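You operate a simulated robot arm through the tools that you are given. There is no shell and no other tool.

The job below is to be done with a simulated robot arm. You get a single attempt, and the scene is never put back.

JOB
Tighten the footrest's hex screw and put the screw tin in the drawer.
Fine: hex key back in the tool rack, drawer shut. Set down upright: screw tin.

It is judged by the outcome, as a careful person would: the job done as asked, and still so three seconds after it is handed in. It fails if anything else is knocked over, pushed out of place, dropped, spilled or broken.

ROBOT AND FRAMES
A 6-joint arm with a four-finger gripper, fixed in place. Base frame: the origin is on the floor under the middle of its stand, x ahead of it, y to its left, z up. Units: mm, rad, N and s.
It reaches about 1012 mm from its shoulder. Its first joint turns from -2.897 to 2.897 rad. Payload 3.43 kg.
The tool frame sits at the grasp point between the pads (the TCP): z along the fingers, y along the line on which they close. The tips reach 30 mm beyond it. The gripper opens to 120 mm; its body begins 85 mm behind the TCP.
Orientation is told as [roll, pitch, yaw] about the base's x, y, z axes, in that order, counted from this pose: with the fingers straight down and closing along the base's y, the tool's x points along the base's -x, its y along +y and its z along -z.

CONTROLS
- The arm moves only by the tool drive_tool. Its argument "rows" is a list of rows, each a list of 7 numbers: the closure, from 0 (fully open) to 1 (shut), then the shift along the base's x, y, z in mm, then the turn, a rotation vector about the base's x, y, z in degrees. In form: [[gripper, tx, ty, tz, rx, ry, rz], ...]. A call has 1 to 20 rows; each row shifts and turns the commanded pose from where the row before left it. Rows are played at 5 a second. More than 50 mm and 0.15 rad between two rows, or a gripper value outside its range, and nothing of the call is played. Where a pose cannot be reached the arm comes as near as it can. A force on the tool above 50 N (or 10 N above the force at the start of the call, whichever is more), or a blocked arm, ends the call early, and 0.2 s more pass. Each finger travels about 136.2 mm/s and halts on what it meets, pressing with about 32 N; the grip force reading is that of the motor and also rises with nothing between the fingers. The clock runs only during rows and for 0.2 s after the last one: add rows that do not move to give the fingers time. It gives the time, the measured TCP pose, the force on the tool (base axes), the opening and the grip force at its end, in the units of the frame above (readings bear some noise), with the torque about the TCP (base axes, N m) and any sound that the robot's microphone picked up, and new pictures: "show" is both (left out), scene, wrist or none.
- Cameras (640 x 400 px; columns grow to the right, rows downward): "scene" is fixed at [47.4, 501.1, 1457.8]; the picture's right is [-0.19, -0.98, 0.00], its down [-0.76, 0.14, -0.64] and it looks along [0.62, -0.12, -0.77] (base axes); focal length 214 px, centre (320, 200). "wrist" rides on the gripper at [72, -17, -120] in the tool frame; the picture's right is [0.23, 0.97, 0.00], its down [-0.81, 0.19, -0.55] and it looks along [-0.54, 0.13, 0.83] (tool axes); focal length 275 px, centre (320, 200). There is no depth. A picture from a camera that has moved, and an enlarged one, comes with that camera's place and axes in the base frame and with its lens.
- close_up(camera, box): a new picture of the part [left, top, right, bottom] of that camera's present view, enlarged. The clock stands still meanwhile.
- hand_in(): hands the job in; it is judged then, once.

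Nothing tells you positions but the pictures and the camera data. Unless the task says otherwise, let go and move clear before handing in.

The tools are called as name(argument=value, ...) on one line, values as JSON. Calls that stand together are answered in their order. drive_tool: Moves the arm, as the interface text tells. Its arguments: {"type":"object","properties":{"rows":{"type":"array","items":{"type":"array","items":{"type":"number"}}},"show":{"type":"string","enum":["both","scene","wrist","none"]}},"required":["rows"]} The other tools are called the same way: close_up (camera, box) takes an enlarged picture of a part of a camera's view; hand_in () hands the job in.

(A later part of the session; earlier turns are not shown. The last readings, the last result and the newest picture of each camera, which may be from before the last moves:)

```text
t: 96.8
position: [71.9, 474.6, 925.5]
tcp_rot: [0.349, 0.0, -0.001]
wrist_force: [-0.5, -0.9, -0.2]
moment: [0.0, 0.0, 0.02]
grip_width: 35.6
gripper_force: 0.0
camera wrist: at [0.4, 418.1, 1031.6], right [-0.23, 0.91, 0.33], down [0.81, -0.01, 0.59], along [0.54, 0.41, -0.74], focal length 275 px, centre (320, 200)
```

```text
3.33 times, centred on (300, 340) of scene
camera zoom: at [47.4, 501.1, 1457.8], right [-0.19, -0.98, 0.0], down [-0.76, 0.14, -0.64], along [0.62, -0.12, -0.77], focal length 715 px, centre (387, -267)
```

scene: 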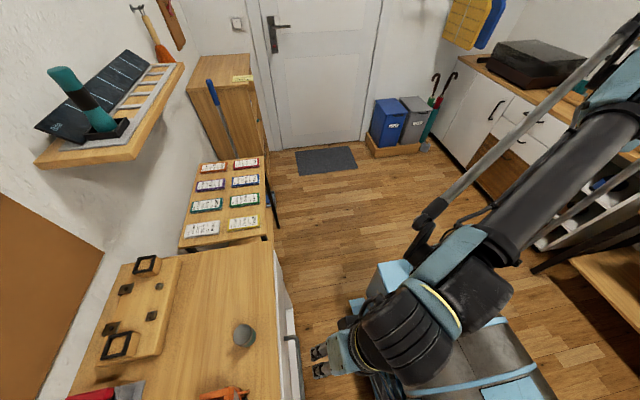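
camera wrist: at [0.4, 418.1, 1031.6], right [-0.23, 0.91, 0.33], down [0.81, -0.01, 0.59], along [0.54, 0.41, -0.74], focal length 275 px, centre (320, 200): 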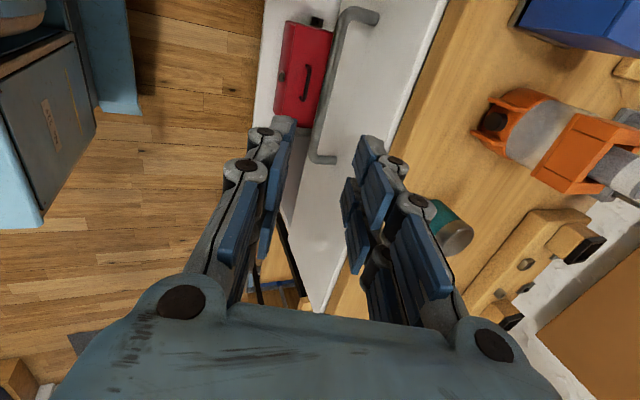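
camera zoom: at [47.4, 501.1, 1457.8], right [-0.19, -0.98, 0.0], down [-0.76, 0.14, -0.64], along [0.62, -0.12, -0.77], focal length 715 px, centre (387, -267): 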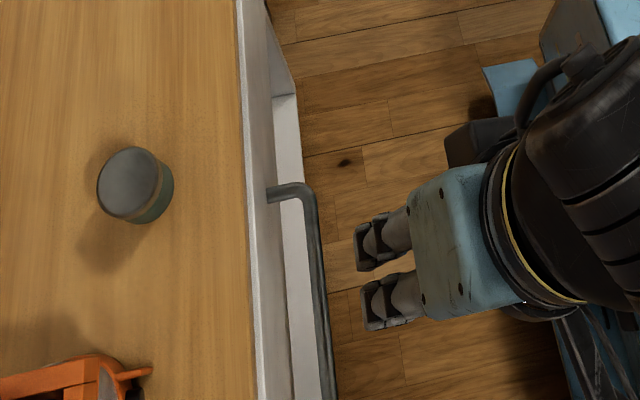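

Better triangulation puts the drawer face at y≈586 and the bar at about y≈549, z≈736. I approach along the tool axis and check alignment.

drive_tool(rows=[[0.8, 0, 15, -37.6, 0, 0, 0], [0.8, 0, 15, -37.6, 0, 0, 0], [0.8, 0, 14, -32, 0, 0, 0], [0.8, 0, 0, 0, 0, 0, 0]], show="wrist")

close_up(camera="wrist", box=[220, 40, 420, 220])

```text
t: 97.8
position: [74.4, 520.0, 817.2]
tcp_rot: [0.351, -0.001, -0.003]
wrist_force: [-0.5, 1.0, 0.4]
moment: [0.01, 0.02, -0.01]
grip_width: 24.1
gripper_force: 0.0
camera wrist: at [1.0, 463.4, 924.4], right [-0.23, 0.91, 0.33], down [0.81, -0.01, 0.59], along [0.54, 0.41, -0.74], focal length 275 px, centre (320, 200)
```

wrist: 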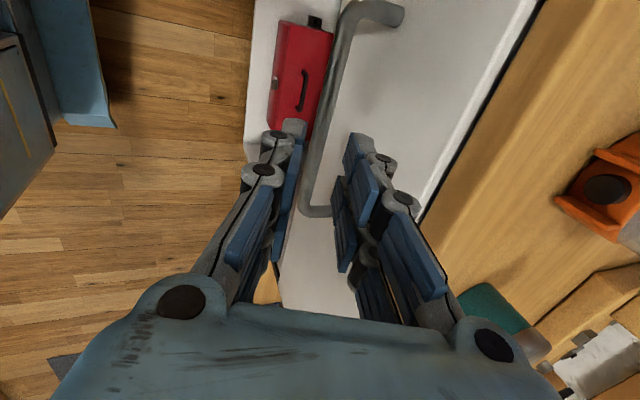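

```text
2.22 times, centred on (320, 130) of wrist
camera zoom: at [1.0, 463.4, 924.4], right [-0.23, 0.91, 0.33], down [0.81, -0.01, 0.59], along [0.54, 0.41, -0.74], focal length 612 px, centre (320, 356)
```

zoom: 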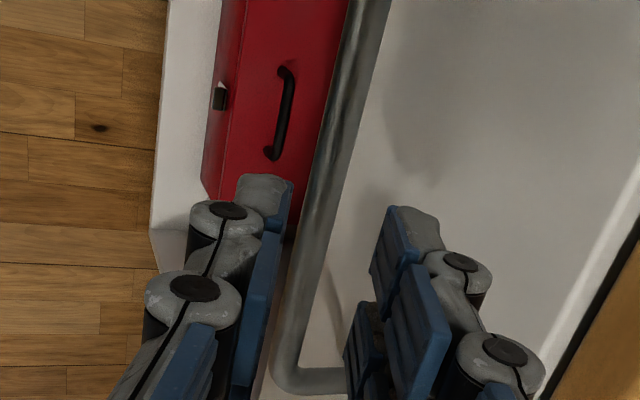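

drive_tool(rows=[[0.8, 0, 8, -23, 0, 0, 0], [0.8, 0, 8, -23, 0, 0, 0], [0.8, 0, 0, 0, 0, 0, 0]], show="wrist")

close_up(camera="wrist", box=[220, 40, 420, 220])

close_up(camera="scene", box=[220, 280, 380, 400])

```text
t: 98.6
position: [72.4, 535.4, 773.0]
tcp_rot: [0.351, -0.001, -0.002]
wrist_force: [0.0, 0.0, 0.5]
moment: [0.02, -0.04, 0.02]
grip_width: 23.9
gripper_force: 0.1
camera wrist: at [0.0, 478.9, 878.4], right [-0.23, 0.91, 0.33], down [0.81, -0.01, 0.59], along [0.54, 0.41, -0.74], focal length 275 px, centre (320, 200)
```

wrist: 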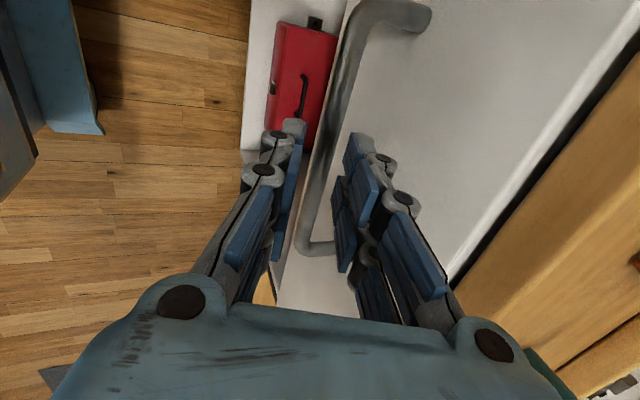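

```text
2.22 times, centred on (320, 130) of wrist
camera zoom: at [0.0, 478.9, 878.4], right [-0.23, 0.91, 0.33], down [0.81, -0.01, 0.59], along [0.54, 0.41, -0.74], focal length 612 px, centre (320, 356)
```

zoom: 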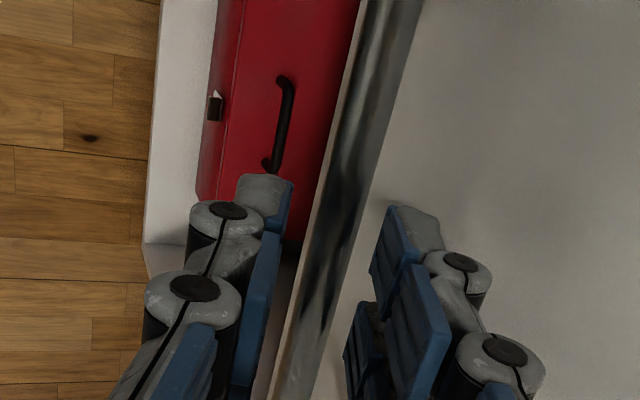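

```text
3.33 times, centred on (300, 340) of scene
camera zoom: at [47.4, 501.1, 1457.8], right [-0.19, -0.98, 0.0], down [-0.76, 0.14, -0.64], along [0.62, -0.12, -0.77], focal length 715 px, centre (387, -267)
```

zoom: 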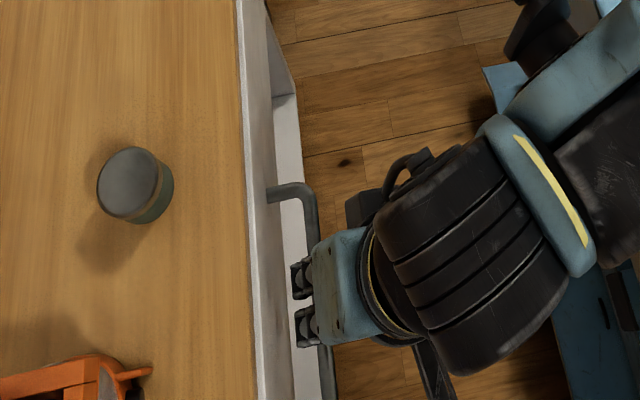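

drive_tool(rows=[[0.8, 0, 4, -8, 0, 0, 0], [0.8, 0, 3, -8, 0, 0, 0], [0.8, 0, 0, 0, 0, 0, 0]], show="wrist")

close_up(camera="wrist", box=[220, 60, 420, 240])

```text
t: 99.4
position: [70.9, 543.5, 755.0]
tcp_rot: [0.35, 0.0, 0.001]
wrist_force: [0.0, 0.3, 0.9]
moment: [-0.03, -0.03, 0.02]
grip_width: 24.1
gripper_force: 0.1
camera wrist: at [-0.9, 485.9, 862.7], right [-0.23, 0.91, 0.33], down [0.81, -0.01, 0.59], along [0.54, 0.41, -0.74], focal length 275 px, centre (320, 200)
```

wrist: 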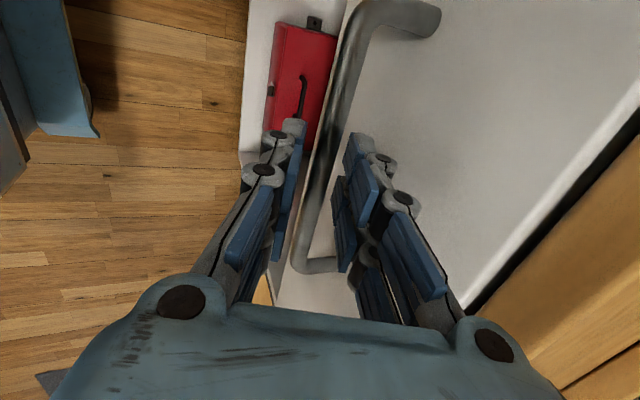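

```text
2.22 times, centred on (320, 150) of wrist
camera zoom: at [-0.9, 485.9, 862.7], right [-0.23, 0.91, 0.33], down [0.81, -0.01, 0.59], along [0.54, 0.41, -0.74], focal length 612 px, centre (320, 311)
```

zoom: 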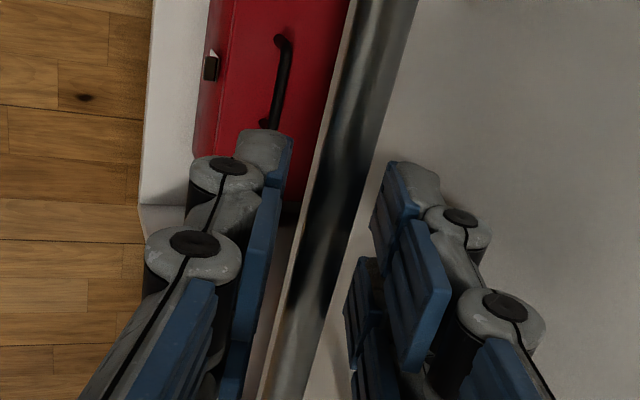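

drive_tool(rows=[[0.8, 0, 2, -6, 0, 0, 0], [0.8, 0, 0, 0, 0, 0, 0]], show="none")

close_up(camera="wrist", box=[220, 60, 420, 240])

```text
t: 100.0
position: [71.4, 544.2, 750.3]
tcp_rot: [0.35, -0.001, 0.001]
wrist_force: [0.4, -1.0, 0.2]
moment: [-0.01, -0.02, 0.0]
grip_width: 24.1
gripper_force: 0.1
```

```text
2.22 times, centred on (320, 150) of wrist
camera zoom: at [-0.7, 487.5, 857.1], right [-0.23, 0.91, 0.33], down [0.81, -0.01, 0.59], along [0.54, 0.41, -0.74], focal length 612 px, centre (320, 311)
```

zoom: 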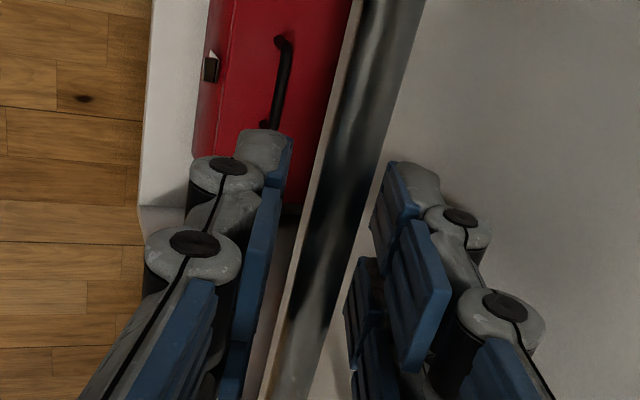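

The bar lies between the pads. I close on it.

drive_tool(rows=[[0.85, 0, 0, 0, 0, 0, 0], [0.9, 0, 0, 0, 0, 0, 0], [1, 0, 0, 0, 0, 0, 0], [1, 0, 0, 0, 0, 0, 0]], show="wrist")

close_up(camera="wrist", box=[220, 60, 420, 240])

```text
t: 101.0
position: [71.6, 545.3, 750.1]
tcp_rot: [0.351, 0.001, -0.001]
wrist_force: [-1.4, 0.2, 0.7]
moment: [0.01, 0.32, -0.84]
grip_width: 10.9
gripper_force: 44.1
camera wrist: at [-0.8, 487.6, 857.2], right [-0.23, 0.91, 0.33], down [0.81, -0.01, 0.59], along [0.54, 0.41, -0.74], focal length 275 px, centre (320, 200)
```

wrist: 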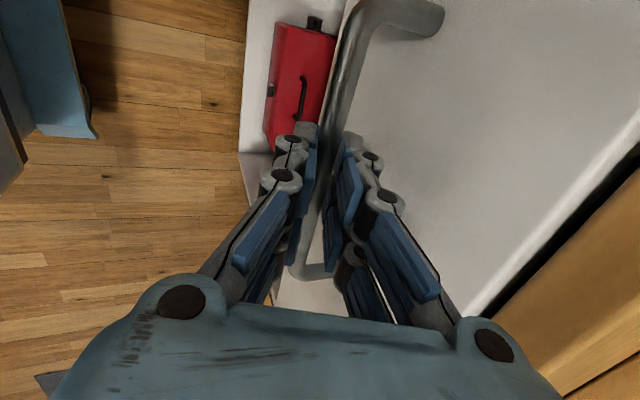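

```text
2.22 times, centred on (320, 150) of wrist
camera zoom: at [-0.8, 487.6, 857.2], right [-0.23, 0.91, 0.33], down [0.81, -0.01, 0.59], along [0.54, 0.41, -0.74], focal length 612 px, centre (320, 311)
```

zoom: 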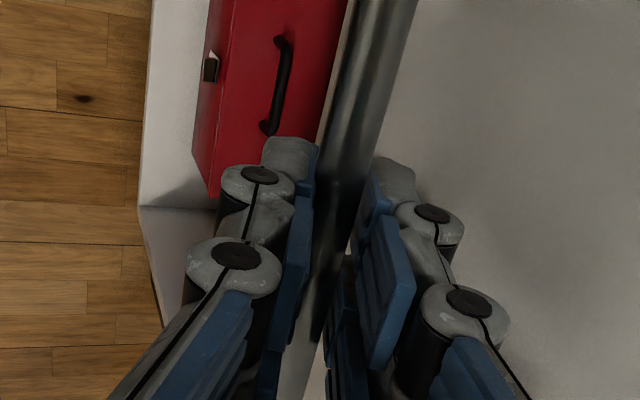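

Gripped the bar (10.9 mm). There's a small twisting moment; I ease it with a tiny rotation.

drive_tool(rows=[[1, 0, 0, 0, 0, 0, -1], [1, 0, 0, 0, 0, 0, 0]], show="none")

```text
t: 101.6
position: [71.5, 546.2, 749.8]
tcp_rot: [0.349, 0.001, -0.018]
wrist_force: [-3.2, -1.4, -11.9]
moment: [-0.08, 0.13, 1.35]
grip_width: 10.9
gripper_force: 44.6
```

drive_tool(rows=[[1, 0, 0, -0.5, 0, 0, 0.6], [1, 0, 0, 0, 0, 0, 0]], show="none")

```text
t: 102.2
position: [71.6, 546.1, 750.0]
tcp_rot: [0.351, 0.0, -0.007]
wrist_force: [-1.1, 0.8, 12.7]
moment: [0.06, -1.03, -0.38]
grip_width: 10.8
gripper_force: 44.4
```

drive_tool(rows=[[1, 0, 0, 0.3, 0, 0, 0], [1, 0, -5, 0, 0, 0, 0], [1, 0, -5, 0, 0, 0, 0], [1, 0, 0, 0, 0, 0, 0]], show="wrist")

```text
t: 103.2
position: [72.2, 535.0, 749.0]
tcp_rot: [0.351, 0.0, -0.007]
wrist_force: [-9.4, 0.0, 0.4]
moment: [-0.01, 0.09, 0.02]
grip_width: 11.1
gripper_force: 44.4
camera wrist: at [-1.1, 478.1, 857.2], right [-0.22, 0.92, 0.33], down [0.81, -0.02, 0.58], along [0.54, 0.4, -0.74], focal length 275 px, centre (320, 200)
```

wrist: 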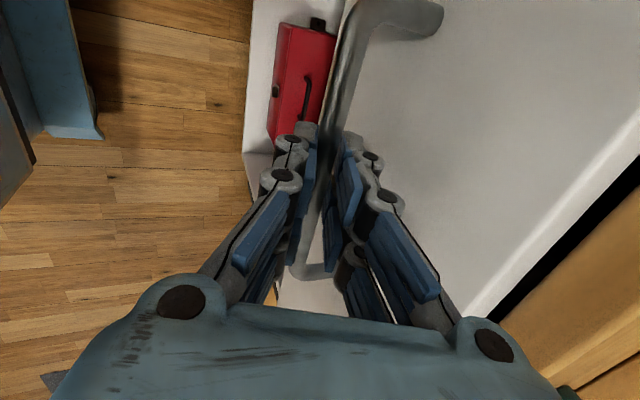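

The drawer is moving. I keep pulling it out.

drive_tool(rows=[[1, -0.3, -12, 0, 0, 0, 0], [1, -0.2, -12, 0, 0, 0, 0], [1, 0, -12, 0, 0, 0, 0], [1, 0, -12, 0, 0, 0, 0], [1, 0, -12, 0, 0, 0, 0], [1, 0, -12, 0, 0, 0, 0], [1, 0, 0, 0, 0, 0, 0]])

```text
t: 104.8
position: [71.5, 463.2, 750.5]
tcp_rot: [0.351, 0.001, -0.007]
wrist_force: [-3.2, -0.5, 10.7]
moment: [0.04, -0.39, -0.14]
grip_width: 10.9
gripper_force: 44.3
camera wrist: at [-1.2, 405.8, 857.1], right [-0.22, 0.92, 0.33], down [0.81, -0.02, 0.59], along [0.54, 0.4, -0.74], focal length 275 px, centre (320, 200)
```

scene: 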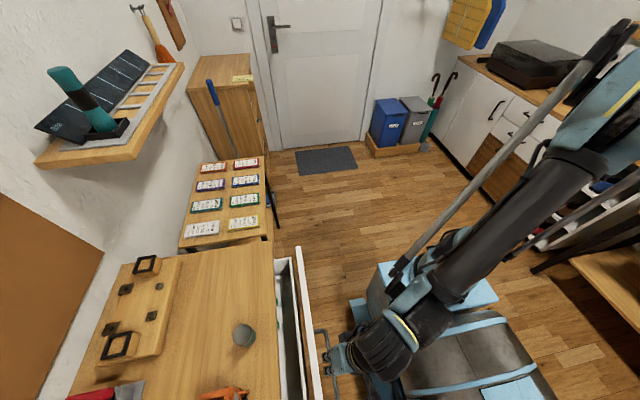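
wrist: 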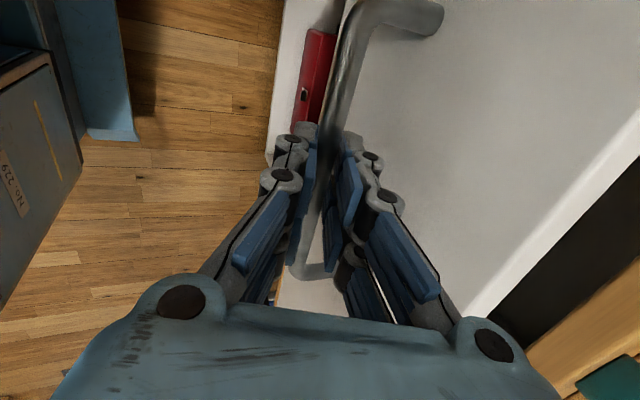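

The drawer is about 80 mm open. I continue to ~165 mm.

drive_tool(rows=[[1, 0, -12, 0.2, 0, 0, 0], [1, 0, -12, 0, 0, 0, 0], [1, 0, -12, 0, 0, 0, 0], [1, 0, -12, 0, 0, 0, 0], [1, 0, -12, 0, 0, 0, 0], [1, 0, -12, 0, 0, 0, 0], [1, 0, -12, 0, 0, 0, 0], [1, 0, 0, 0, 0, 0, 0]])

close_up(camera="scene", box=[220, 230, 400, 400])

```text
t: 106.6
position: [70.4, 377.7, 750.1]
tcp_rot: [0.35, 0.0, -0.009]
wrist_force: [-0.6, -0.6, 30.1]
moment: [0.11, 0.34, 0.16]
grip_width: 10.9
gripper_force: 44.1
camera wrist: at [-1.1, 321.4, 856.7], right [-0.22, 0.92, 0.33], down [0.81, -0.02, 0.58], along [0.54, 0.4, -0.74], focal length 275 px, centre (320, 200)
```

scene: 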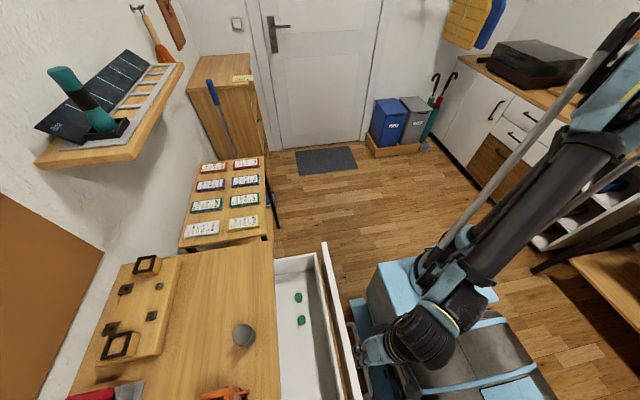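
wrist: 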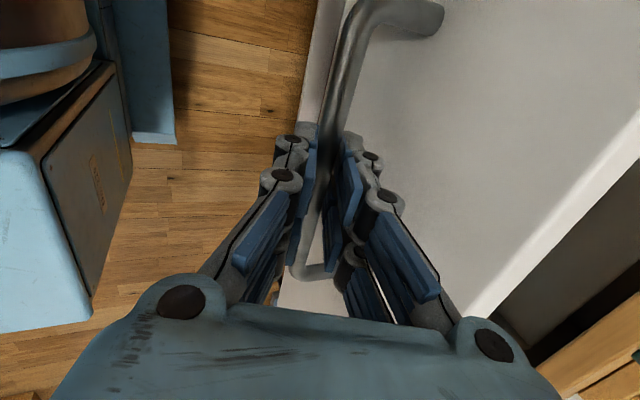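

```text
2.35 times, centred on (310, 315) of scene
camera zoom: at [47.4, 501.1, 1457.8], right [-0.19, -0.98, 0.0], down [-0.76, 0.14, -0.64], along [0.62, -0.12, -0.77], focal length 505 px, centre (344, -71)
```

zoom: 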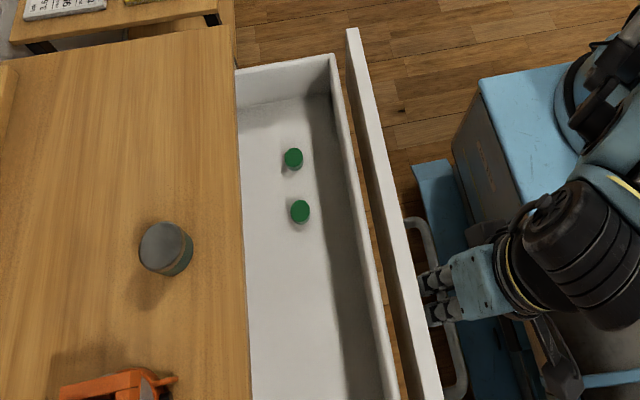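

The drawer is ~165 mm open, with two small green items inside near x≈190–260. I relax the vertical load, release the handle and back away along the tool axis.

drive_tool(rows=[[1, 0, 0, 0.8, 0, 0, 0], [1, 0, 0, 0.4, 0, 0, 0], [1, 0, 0, 0, 0, 0, 0]], show="none")

drive_tool(rows=[[0.88, 0, 0, 0, 0, 0, 0], [0.8, 0, 0, 0, 0, 0, 0], [0.78, 0, 0, 0, 0, 0, 0], [0.78, 0, 0, 0, 0, 0, 0]], show="wrist")

```text
t: 107.4
position: [72.4, 378.3, 751.6]
tcp_rot: [0.351, 0.0, -0.009]
wrist_force: [-8.4, -0.6, -32.2]
moment: [-0.11, 0.19, 0.08]
grip_width: 11.5
gripper_force: 44.4
```

```text
t: 108.4
position: [72.3, 378.4, 750.9]
tcp_rot: [0.352, 0.001, -0.011]
wrist_force: [-0.4, 0.0, 0.4]
moment: [0.0, 0.03, 0.0]
grip_width: 26.4
gripper_force: 0.1
camera wrist: at [-0.9, 322.0, 857.7], right [-0.22, 0.92, 0.33], down [0.81, -0.02, 0.59], along [0.54, 0.4, -0.74], focal length 275 px, centre (320, 200)
```

wrist: 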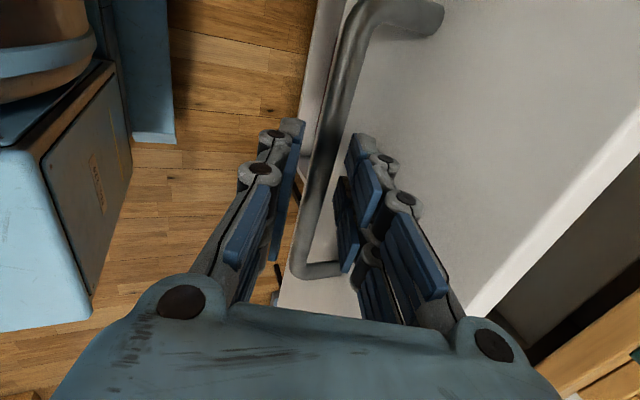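

Handle released. I retreat along the tool axis, then straighten and rise.

drive_tool(rows=[[0.78, 0, -5, 14, 0, 0, 0], [0.78, 0, -7, 19, 0, 0, 0], [0.78, 0, -12, 33, 0, 0, 0], [0.7, 0, -12, 36, 0, 0, 0], [0.6, 0, 0, 45, -5, 0, 0], [0.5, 0, 0, 45, -5, 0, 0], [0.3, 0, 10, 45, -5, 0, 0], [0.3, 0, 20, 20, -5, 0, 0], [0.3, 0, 20, 0, 0, 0, 8.5], [0.3, 0, 20, 0, 0, 0, 8.5], [0.3, 0, 20, 0, 0, 0, 8.5], [0.3, 0, 20, 0, 0, 0, 8.5], [0.3, 0, 20, 0, 0, 0, 8.5], [0.3, 0, 20, 0, 0, 0, 8.5], [0.3, 0, 0, 0, 0, 0, 8.5], [0.3, 0, 0, 0, 0, 0, 8.5], [0.3, 0, 0, 0, 0, 0, 8.5], [0.3, 0, 0, 0, 0, 0, 8.5], [0.3, 0, 0, 0, 0, 0, 5.5], [0.3, 0, 0, 0, 0, 0, 0]])

```text
t: 112.6
position: [71.2, 493.5, 1006.8]
tcp_rot: [0.001, -0.007, 1.575]
wrist_force: [0.4, -0.1, -0.1]
moment: [0.02, 0.0, 0.0]
grip_width: 83.8
gripper_force: 0.0
camera wrist: at [88.4, 421.2, 1127.5], right [-0.97, -0.23, 0.0], down [-0.19, 0.81, 0.56], along [-0.13, 0.54, -0.83], focal length 275 px, centre (320, 200)
```

scene: 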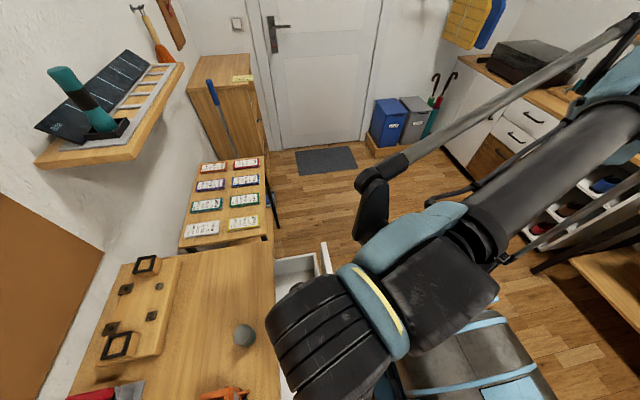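
wrist: 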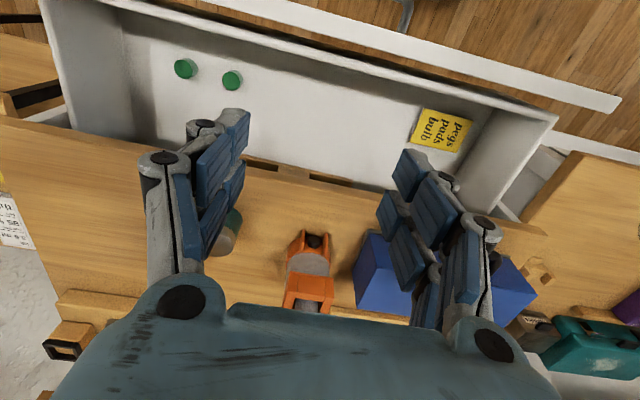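

close_up(camera="wrist", box=[120, 0, 560, 200])

close_up(camera="wrist", box=[400, 90, 500, 160])

close_up(camera="wrist", box=[160, 40, 260, 110])

```text
1.45 times, centred on (340, 100) of wrist
camera zoom: at [88.4, 421.2, 1127.5], right [-0.97, -0.23, 0.0], down [-0.19, 0.81, 0.56], along [-0.13, 0.54, -0.83], focal length 400 px, centre (291, 346)
```

zoom: 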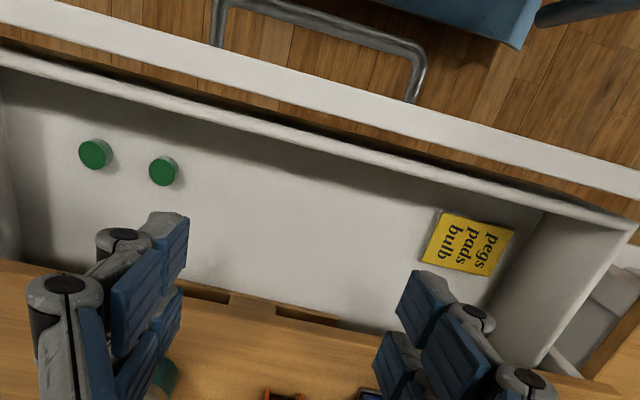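

```text
5.71 times, centred on (450, 125) of wrist
camera zoom: at [88.4, 421.2, 1127.5], right [-0.97, -0.23, 0.0], down [-0.19, 0.81, 0.56], along [-0.13, 0.54, -0.83], focal length 1573 px, centre (-423, 629)
```

zoom: 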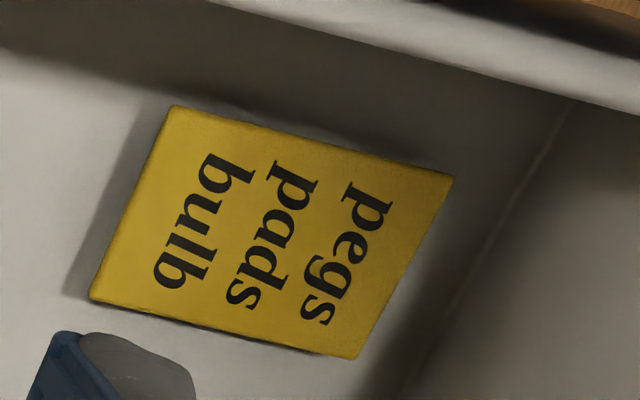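

```text
5.71 times, centred on (210, 75) of wrist
camera zoom: at [88.4, 421.2, 1127.5], right [-0.97, -0.23, 0.0], down [-0.19, 0.81, 0.56], along [-0.13, 0.54, -0.83], focal length 1573 px, centre (949, 914)
```

zoom: 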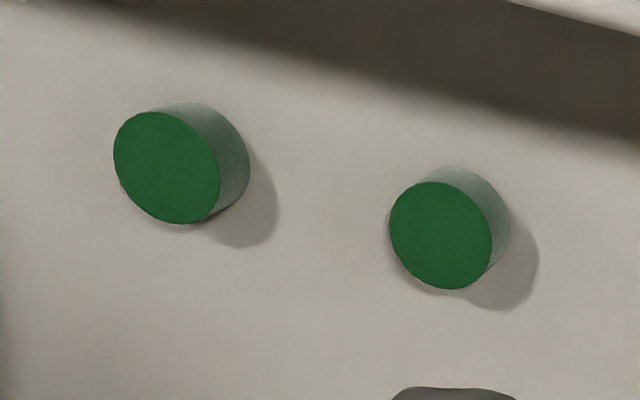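

The drawer holds two small vials and a note; the middle is free. For picking and placing the tin I'll use yaw 0 so the camera can watch both drawer front and bench edge. Moving above the tin.

drive_tool(rows=[[0.3, 8, 16, 0, 0, 0, -8.2], [0.3, 8, 16, 0, 0, 0, -8.2], [0.3, 8, 16, 0, 0, 0, -8.2], [0.3, 8, 16, 0, 0, 0, -8.2], [0.3, 8, 16, 0, 0, 0, -8.2], [0.3, 8, 16, 0, 0, 0, -8.2], [0.3, 8, 16, 0, 0, 0, -8.2], [0.3, 8, 16, 0, 0, 0, -8.2], [0.3, 8, 16, 0, 0, 0, -8.2], [0.3, 8, 16, 0, 0, 0, -8.2], [0.3, 0, 0, 0, 0, 0, -8.2], [0.3, 0, 0, 0, 0, 0, 0]])

```text
t: 115.2
position: [152.4, 652.3, 1007.4]
tcp_rot: [0.001, -0.003, -0.004]
wrist_force: [0.1, 0.8, -1.1]
moment: [0.05, 0.0, -0.02]
grip_width: 83.8
gripper_force: 0.0
camera wrist: at [79.9, 635.7, 1127.5], right [-0.23, 0.97, 0.0], down [0.81, 0.19, 0.56], along [0.54, 0.13, -0.83], focal length 275 px, centre (320, 200)
```

scene: 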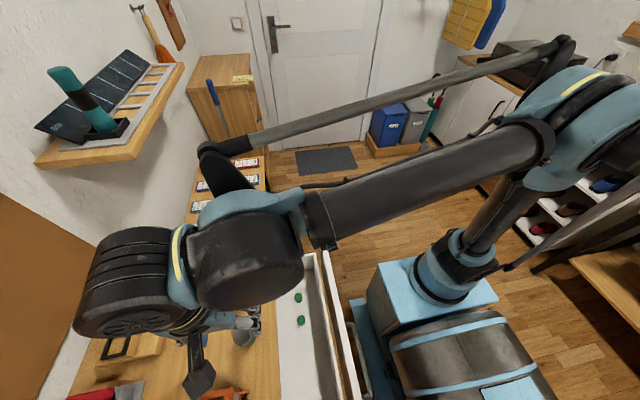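
wrist: 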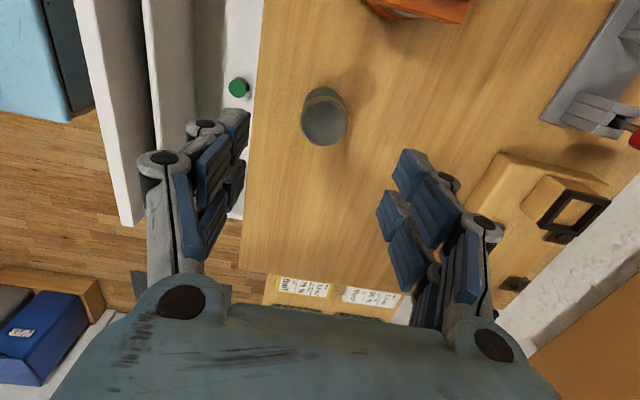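

close_up(camera="wrist", box=[270, 60, 390, 160])

```text
4.00 times, centred on (330, 110) of wrist
camera zoom: at [79.9, 635.7, 1127.5], right [-0.23, 0.97, 0.0], down [0.81, 0.19, 0.56], along [0.54, 0.13, -0.83], focal length 1101 px, centre (280, 560)
```

zoom: 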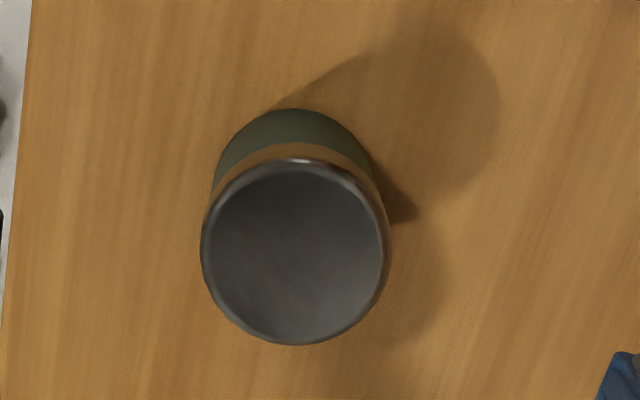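

The tin is ~41 mm in diameter, centre at about (154.7, 656.5), standing on z≈847 with its top at ≈889. I descend around it.

drive_tool(rows=[[0.42, 1.2, 2.1, -30, 0, 0, 0], [0.42, 1.1, 2.1, -30, 0, 0, 0], [0.42, 0, 0, -25, 0, 0, 0], [0.42, 0, 0, 0, 0, 0, 0]], show="wrist")

close_up(camera="wrist", box=[220, 80, 420, 260])

```text
t: 116.2
position: [153.2, 657.0, 924.4]
tcp_rot: [0.003, -0.004, -0.001]
wrist_force: [-0.2, -0.7, 0.2]
moment: [0.01, -0.02, 0.02]
grip_width: 69.5
gripper_force: 0.1
camera wrist: at [80.7, 639.8, 1043.4], right [-0.23, 0.97, 0.0], down [0.81, 0.19, 0.56], along [0.54, 0.13, -0.83], focal length 275 px, centre (320, 200)
```

wrist: 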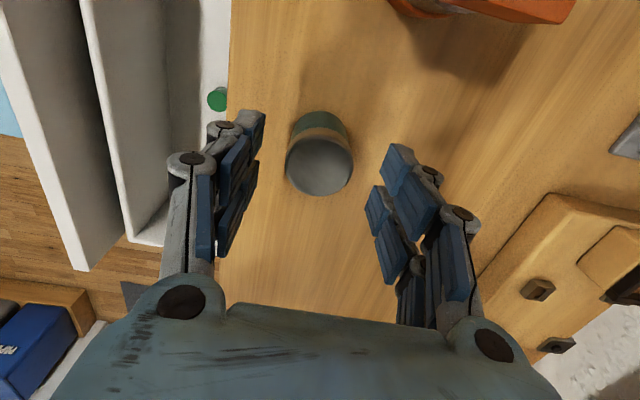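

```text
2.22 times, centred on (320, 170) of wrist
camera zoom: at [80.7, 639.8, 1043.4], right [-0.23, 0.97, 0.0], down [0.81, 0.19, 0.56], along [0.54, 0.13, -0.83], focal length 612 px, centre (320, 267)
```

zoom: 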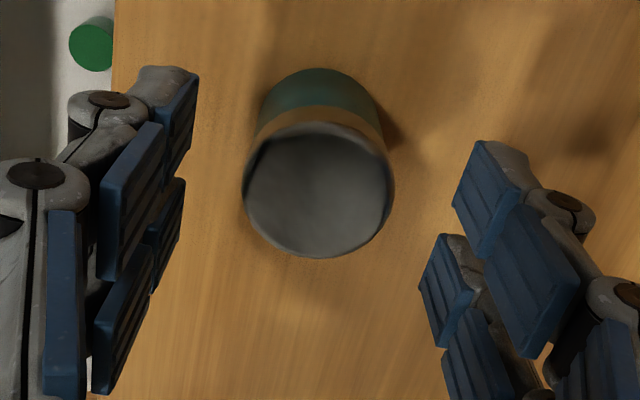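

drive_tool(rows=[[0.42, 0.3, 0.2, -15, 0, 0, 0], [0.42, 0, 0, -15, 0, 0, 0], [0.42, 0, 0, -11, 0, 0, 0], [0.42, 0, 0, 0, 0, 0, 0]], show="wrist")

```text
t: 117.2
position: [153.1, 658.1, 884.3]
tcp_rot: [0.002, -0.003, -0.001]
wrist_force: [0.3, 0.0, -0.4]
moment: [0.03, 0.04, 0.03]
grip_width: 69.5
gripper_force: 0.1
camera wrist: at [81.6, 640.0, 1003.5], right [-0.23, 0.97, 0.0], down [0.81, 0.19, 0.56], along [0.54, 0.13, -0.83], focal length 275 px, centre (320, 200)
```

wrist: 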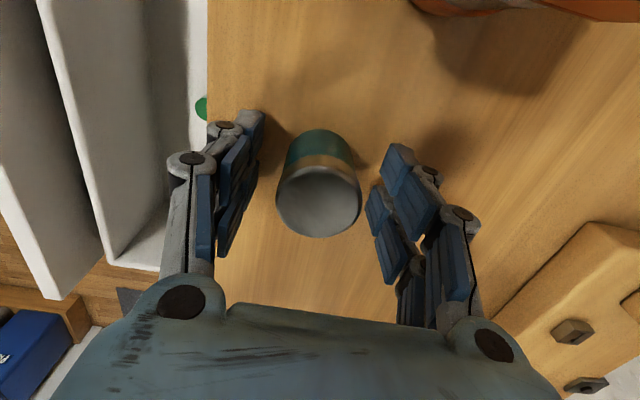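

The tin is centred between the pads; closing on it.

drive_tool(rows=[[0.5, 0, 0, 0, 0, 0, 0], [0.58, 0, 0, 0, 0, 0, 0], [0.64, 0, 0, 0, 0, 0, 0], [0.7, 0, 0, 0, 0, 0, 0], [0.8, 0, 0, 0, 0, 0, 0], [1, 0, 0, 0, 0, 0, 0], [1, 0, 0, 0, 0, 0, 0]], show="wrist")

```text
t: 118.8
position: [154.1, 656.7, 884.3]
tcp_rot: [0.001, -0.003, -0.002]
wrist_force: [0.0, 1.6, 0.8]
moment: [0.02, 0.0, -0.01]
grip_width: 37.8
gripper_force: 32.3
camera wrist: at [81.5, 639.9, 1003.6], right [-0.23, 0.97, 0.0], down [0.81, 0.19, 0.56], along [0.54, 0.13, -0.83], focal length 275 px, centre (320, 200)
```

wrist: 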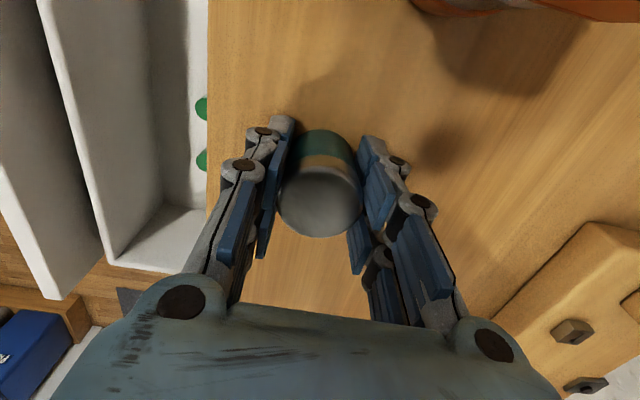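

drive_tool(rows=[[1, 0, 0, 5, 0, 0, 0], [1, 0, 0, 10, 0, 0, 0], [1, 0, 0, 20, 0, 0, 0], [1, 0, 0, 20, 0, 0, 0], [1, 0, 0, 0, 0, 0, 0]])

close_up(camera="wrist", box=[220, 80, 420, 260])

close_up(camera="scene", box=[180, 270, 340, 390])

```text
t: 120.0
position: [153.2, 657.5, 937.3]
tcp_rot: [0.001, -0.003, -0.002]
wrist_force: [0.7, 0.3, -0.5]
moment: [0.0, 0.01, -0.02]
grip_width: 37.5
gripper_force: 31.5
camera wrist: at [81.1, 640.4, 1057.1], right [-0.23, 0.97, 0.0], down [0.81, 0.19, 0.56], along [0.54, 0.13, -0.83], focal length 275 px, centre (320, 200)
```

scene: 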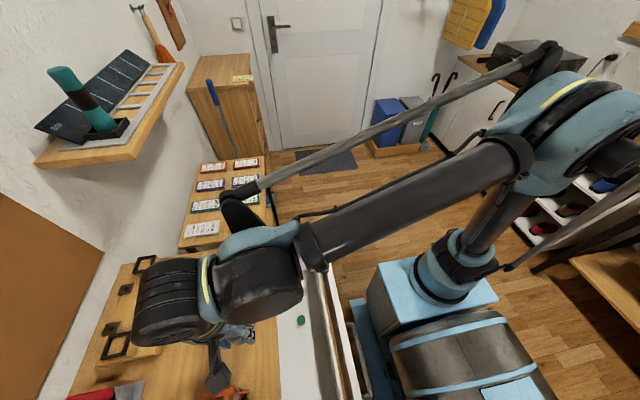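
wrist: 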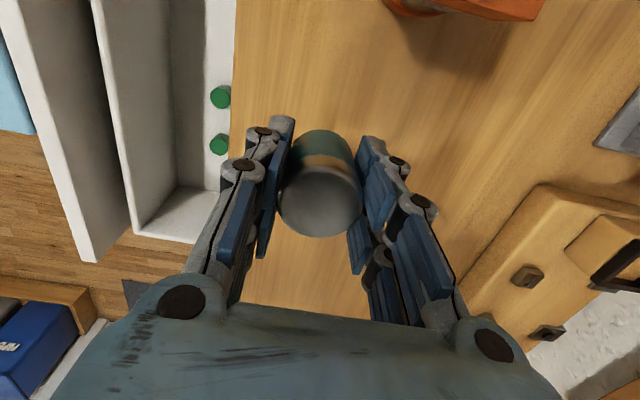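

```text
2.22 times, centred on (320, 170) of wrist
camera zoom: at [81.1, 640.4, 1057.1], right [-0.23, 0.97, 0.0], down [0.81, 0.19, 0.56], along [0.54, 0.13, -0.83], focal length 612 px, centre (320, 267)
```

zoom: 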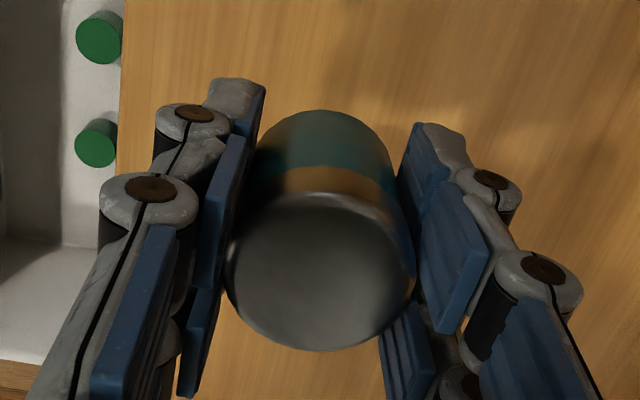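

```text
3.33 times, centred on (260, 330) of scene
camera zoom: at [47.4, 501.1, 1457.8], right [-0.19, -0.98, 0.0], down [-0.76, 0.14, -0.64], along [0.62, -0.12, -0.77], focal length 715 px, centre (520, -233)
```

zoom: 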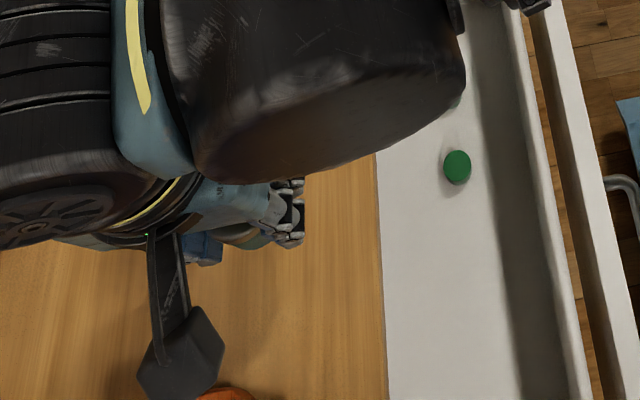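

The tin is held upright. I move it above the free middle of the drawer.

drive_tool(rows=[[1, -18, -30, 10, 0, 0, 0], [1, -18, -30, 10, 0, 0, 0], [1, -18, -30, 0, 0, 0, 0], [1, -18, -30, 0, 0, 0, 0], [1, -11, -27, 0, 0, 0, 0], [1, 0, 0, 0, 0, 0, 0]])

```text
t: 121.4
position: [68.9, 510.9, 956.8]
tcp_rot: [0.002, -0.003, -0.003]
wrist_force: [0.8, 0.1, 0.8]
moment: [-0.03, 0.0, -0.01]
grip_width: 37.9
gripper_force: 31.9
camera wrist: at [-3.4, 492.6, 1076.7], right [-0.23, 0.97, 0.0], down [0.81, 0.19, 0.56], along [0.54, 0.13, -0.83], focal length 275 px, centre (320, 200)
```

scene: 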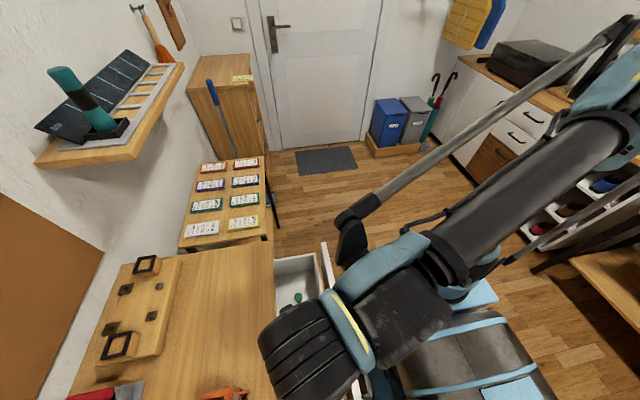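
wrist: 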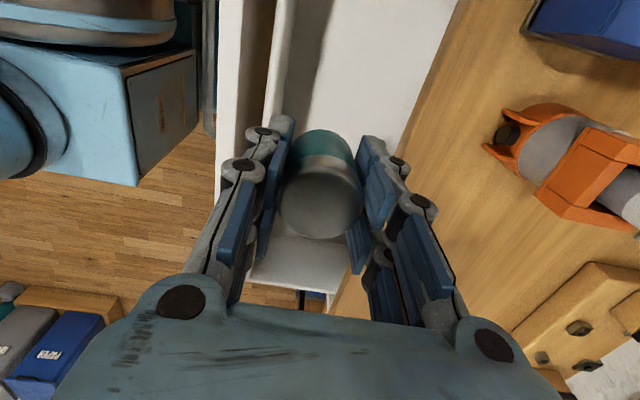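

close_up(camera="wrist", box=[200, 0, 480, 175])

close_up(camera="scene", box=[230, 230, 370, 320])

```text
2.29 times, centred on (340, 88) of wrist
camera zoom: at [-3.4, 492.6, 1076.7], right [-0.23, 0.97, 0.0], down [0.81, 0.19, 0.56], along [0.54, 0.13, -0.83], focal length 629 px, centre (274, 457)
```

zoom: 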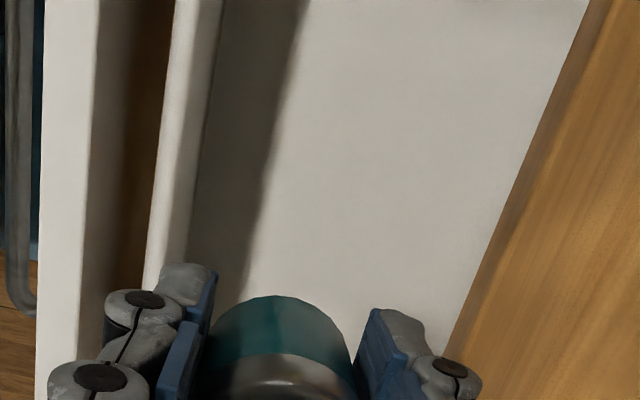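

```text
4.44 times, centred on (300, 275) of scene
camera zoom: at [47.4, 501.1, 1457.8], right [-0.19, -0.98, 0.0], down [-0.76, 0.14, -0.64], along [0.62, -0.12, -0.77], focal length 953 px, centre (409, -133)
```

zoom: 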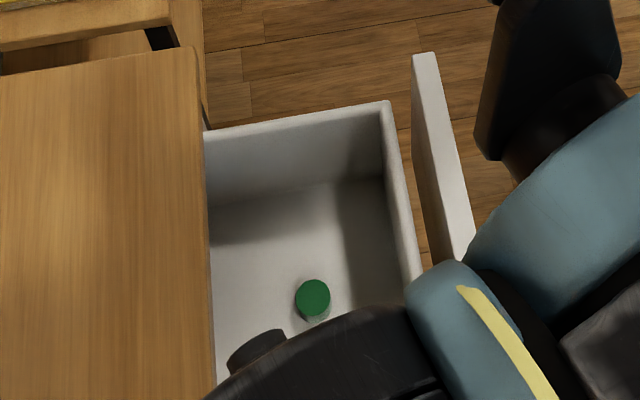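

The panel spans y≈421–437, the drawer box's front wall ≈455–472, bench edge y≈580. I'll centre the tin at y≈525 and descend partway, checking clearances.

drive_tool(rows=[[1, 1, 7, -20, 0, 0, 0], [1, 0, 7, -30, 0, 0, 0], [1, 0, 0, -35, 0, 0, 0], [1, 0, 0, -35, 0, 0, 0], [1, 0, 0, -25, 0, 0, 0], [1, 0, 0, 0, 0, 0, 0]])

close_up(camera="wrist", box=[180, 0, 480, 300])

```text
t: 122.8
position: [72.3, 524.3, 810.9]
tcp_rot: [0.002, -0.004, -0.003]
wrist_force: [-0.3, 0.8, -1.0]
moment: [0.0, -0.02, -0.01]
grip_width: 37.7
gripper_force: 32.1
camera wrist: at [0.3, 508.0, 930.9], right [-0.23, 0.97, 0.0], down [0.81, 0.19, 0.56], along [0.54, 0.13, -0.83], focal length 275 px, centre (320, 200)
```

scene: 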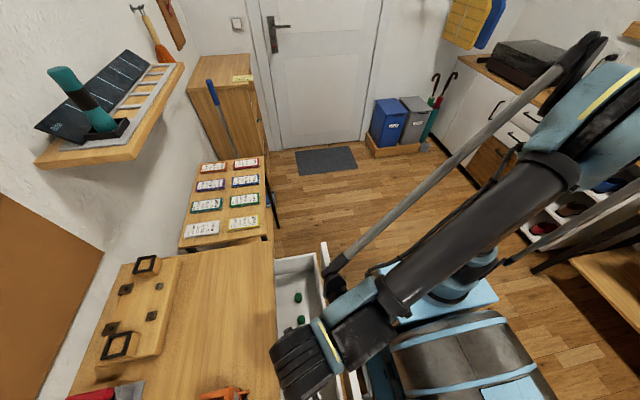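
wrist: 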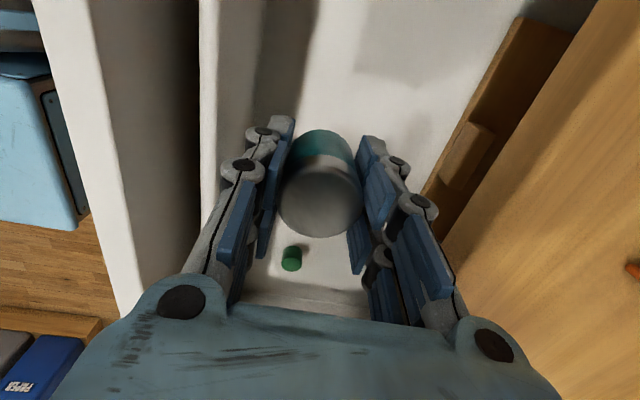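

```text
1.33 times, centred on (330, 150) of wrist
camera zoom: at [0.3, 508.0, 930.9], right [-0.23, 0.97, 0.0], down [0.81, 0.19, 0.56], along [0.54, 0.13, -0.83], focal length 367 px, centre (307, 267)
```

zoom: 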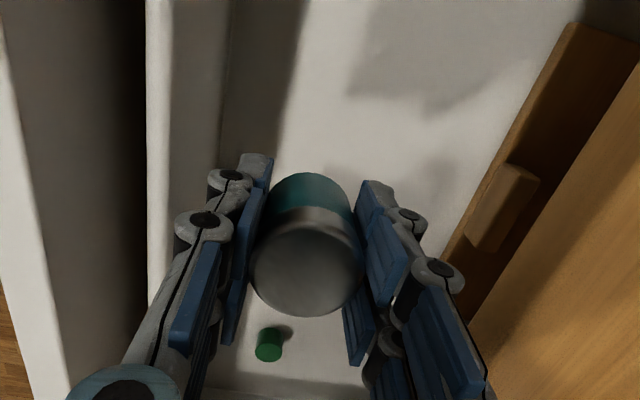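

Clearances are good. I descend further, then slowly to touch down.

drive_tool(rows=[[1, 0, 0, -25, 0, 0, 0], [1, 0, 0, -25, 0, 0, 0], [1, 0, 0, -20, 0, 0, 0], [1, 0, 0, -8, 0, 0, 0], [1, 0, 0, 0, 0, 0, 0]])

close_up(camera="wrist", box=[180, 0, 480, 300])

```text
t: 124.0
position: [71.7, 524.3, 733.8]
tcp_rot: [0.001, -0.003, -0.002]
wrist_force: [0.1, 0.1, -0.9]
moment: [0.0, 0.0, -0.02]
grip_width: 37.8
gripper_force: 31.9
camera wrist: at [-0.2, 507.8, 853.8], right [-0.23, 0.97, 0.0], down [0.81, 0.19, 0.56], along [0.54, 0.13, -0.83], focal length 275 px, centre (320, 200)
```

scene: 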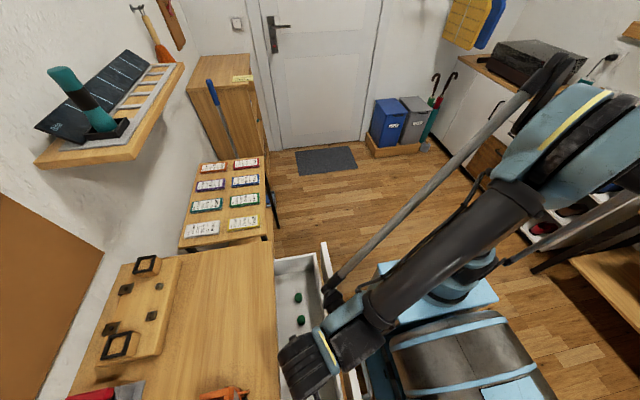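
wrist: 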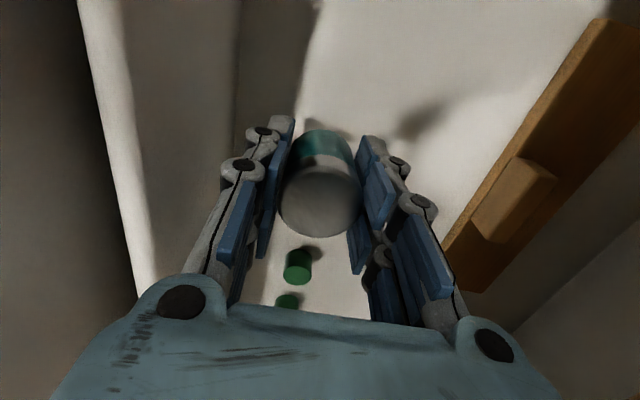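

```text
1.33 times, centred on (330, 150) of wrist
camera zoom: at [-0.2, 507.8, 853.8], right [-0.23, 0.97, 0.0], down [0.81, 0.19, 0.56], along [0.54, 0.13, -0.83], focal length 367 px, centre (307, 267)
```

zoom: 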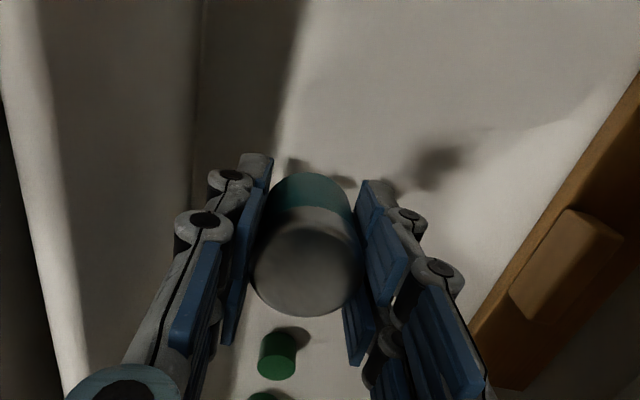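

drive_tool(rows=[[1, 0, 0, -6, 0, 0, 0], [1, 0, 0, -6, 0, 0, 0], [1, 0, 0, -4, 0, 0, 0], [1, 0, 0, 0, 0, 0, 0]], show="wrist")

```text
t: 125.0
position: [72.1, 523.7, 718.4]
tcp_rot: [0.003, -0.004, 0.0]
wrist_force: [0.0, -0.2, -0.8]
moment: [-0.04, -0.01, -0.02]
grip_width: 37.3
gripper_force: 32.0
camera wrist: at [-0.8, 507.4, 838.3], right [-0.23, 0.97, 0.0], down [0.81, 0.19, 0.56], along [0.54, 0.13, -0.83], focal length 275 px, centre (320, 200)
```

wrist: 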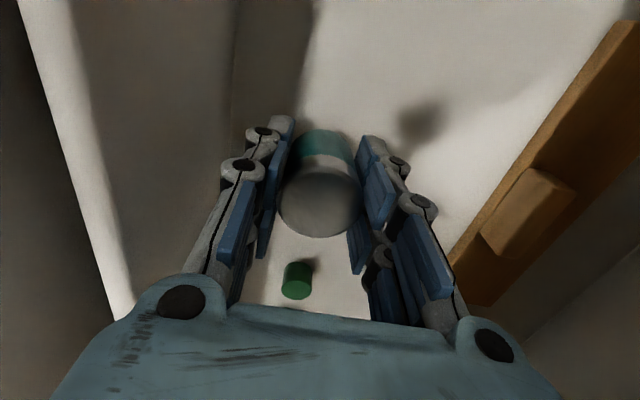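

drive_tool(rows=[[1, 0, 0, -3, 0, 0, 0], [1, 0, 0, -3, 0, 0, 0], [1, 0, 0, -3, 0, 0, 0], [1, 0, 0, -3, 0, 0, 0], [1, 0, 0, 0, 0, 0, 0]], show="wrist")

```text
t: 126.2
position: [71.1, 523.8, 707.0]
tcp_rot: [0.001, -0.004, -0.002]
wrist_force: [-0.1, -0.3, -1.5]
moment: [0.02, 0.02, 0.01]
grip_width: 37.4
gripper_force: 32.0
camera wrist: at [-0.7, 507.2, 826.2], right [-0.23, 0.97, 0.0], down [0.81, 0.19, 0.56], along [0.54, 0.13, -0.83], focal length 275 px, centre (320, 200)
```

wrist: 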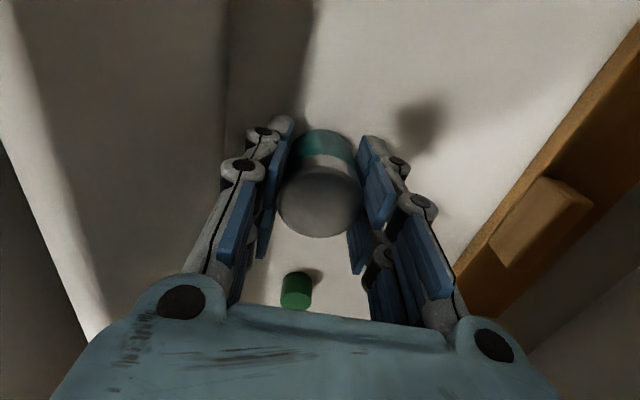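

drive_tool(rows=[[1, 0, 0, -2.5, 0, 0, 0], [1, 0, 0, -2.5, 0, 0, 0], [1, 0, 0, -2.5, 0, 0, 0], [1, 0, 0, -2.5, 0, 0, 0], [1, 0, 0, 0, 0, 0, 0]], show="wrist")

```text
t: 127.4
position: [72.4, 523.8, 696.8]
tcp_rot: [0.001, -0.004, -0.001]
wrist_force: [0.0, 0.9, -1.4]
moment: [0.02, 0.02, 0.03]
grip_width: 37.4
gripper_force: 31.8
camera wrist: at [-0.4, 507.6, 816.1], right [-0.23, 0.97, 0.0], down [0.81, 0.19, 0.56], along [0.54, 0.13, -0.83], focal length 275 px, centre (320, 200)
```

wrist: 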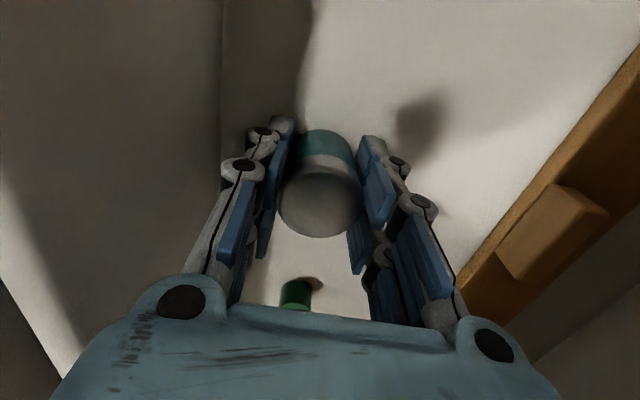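

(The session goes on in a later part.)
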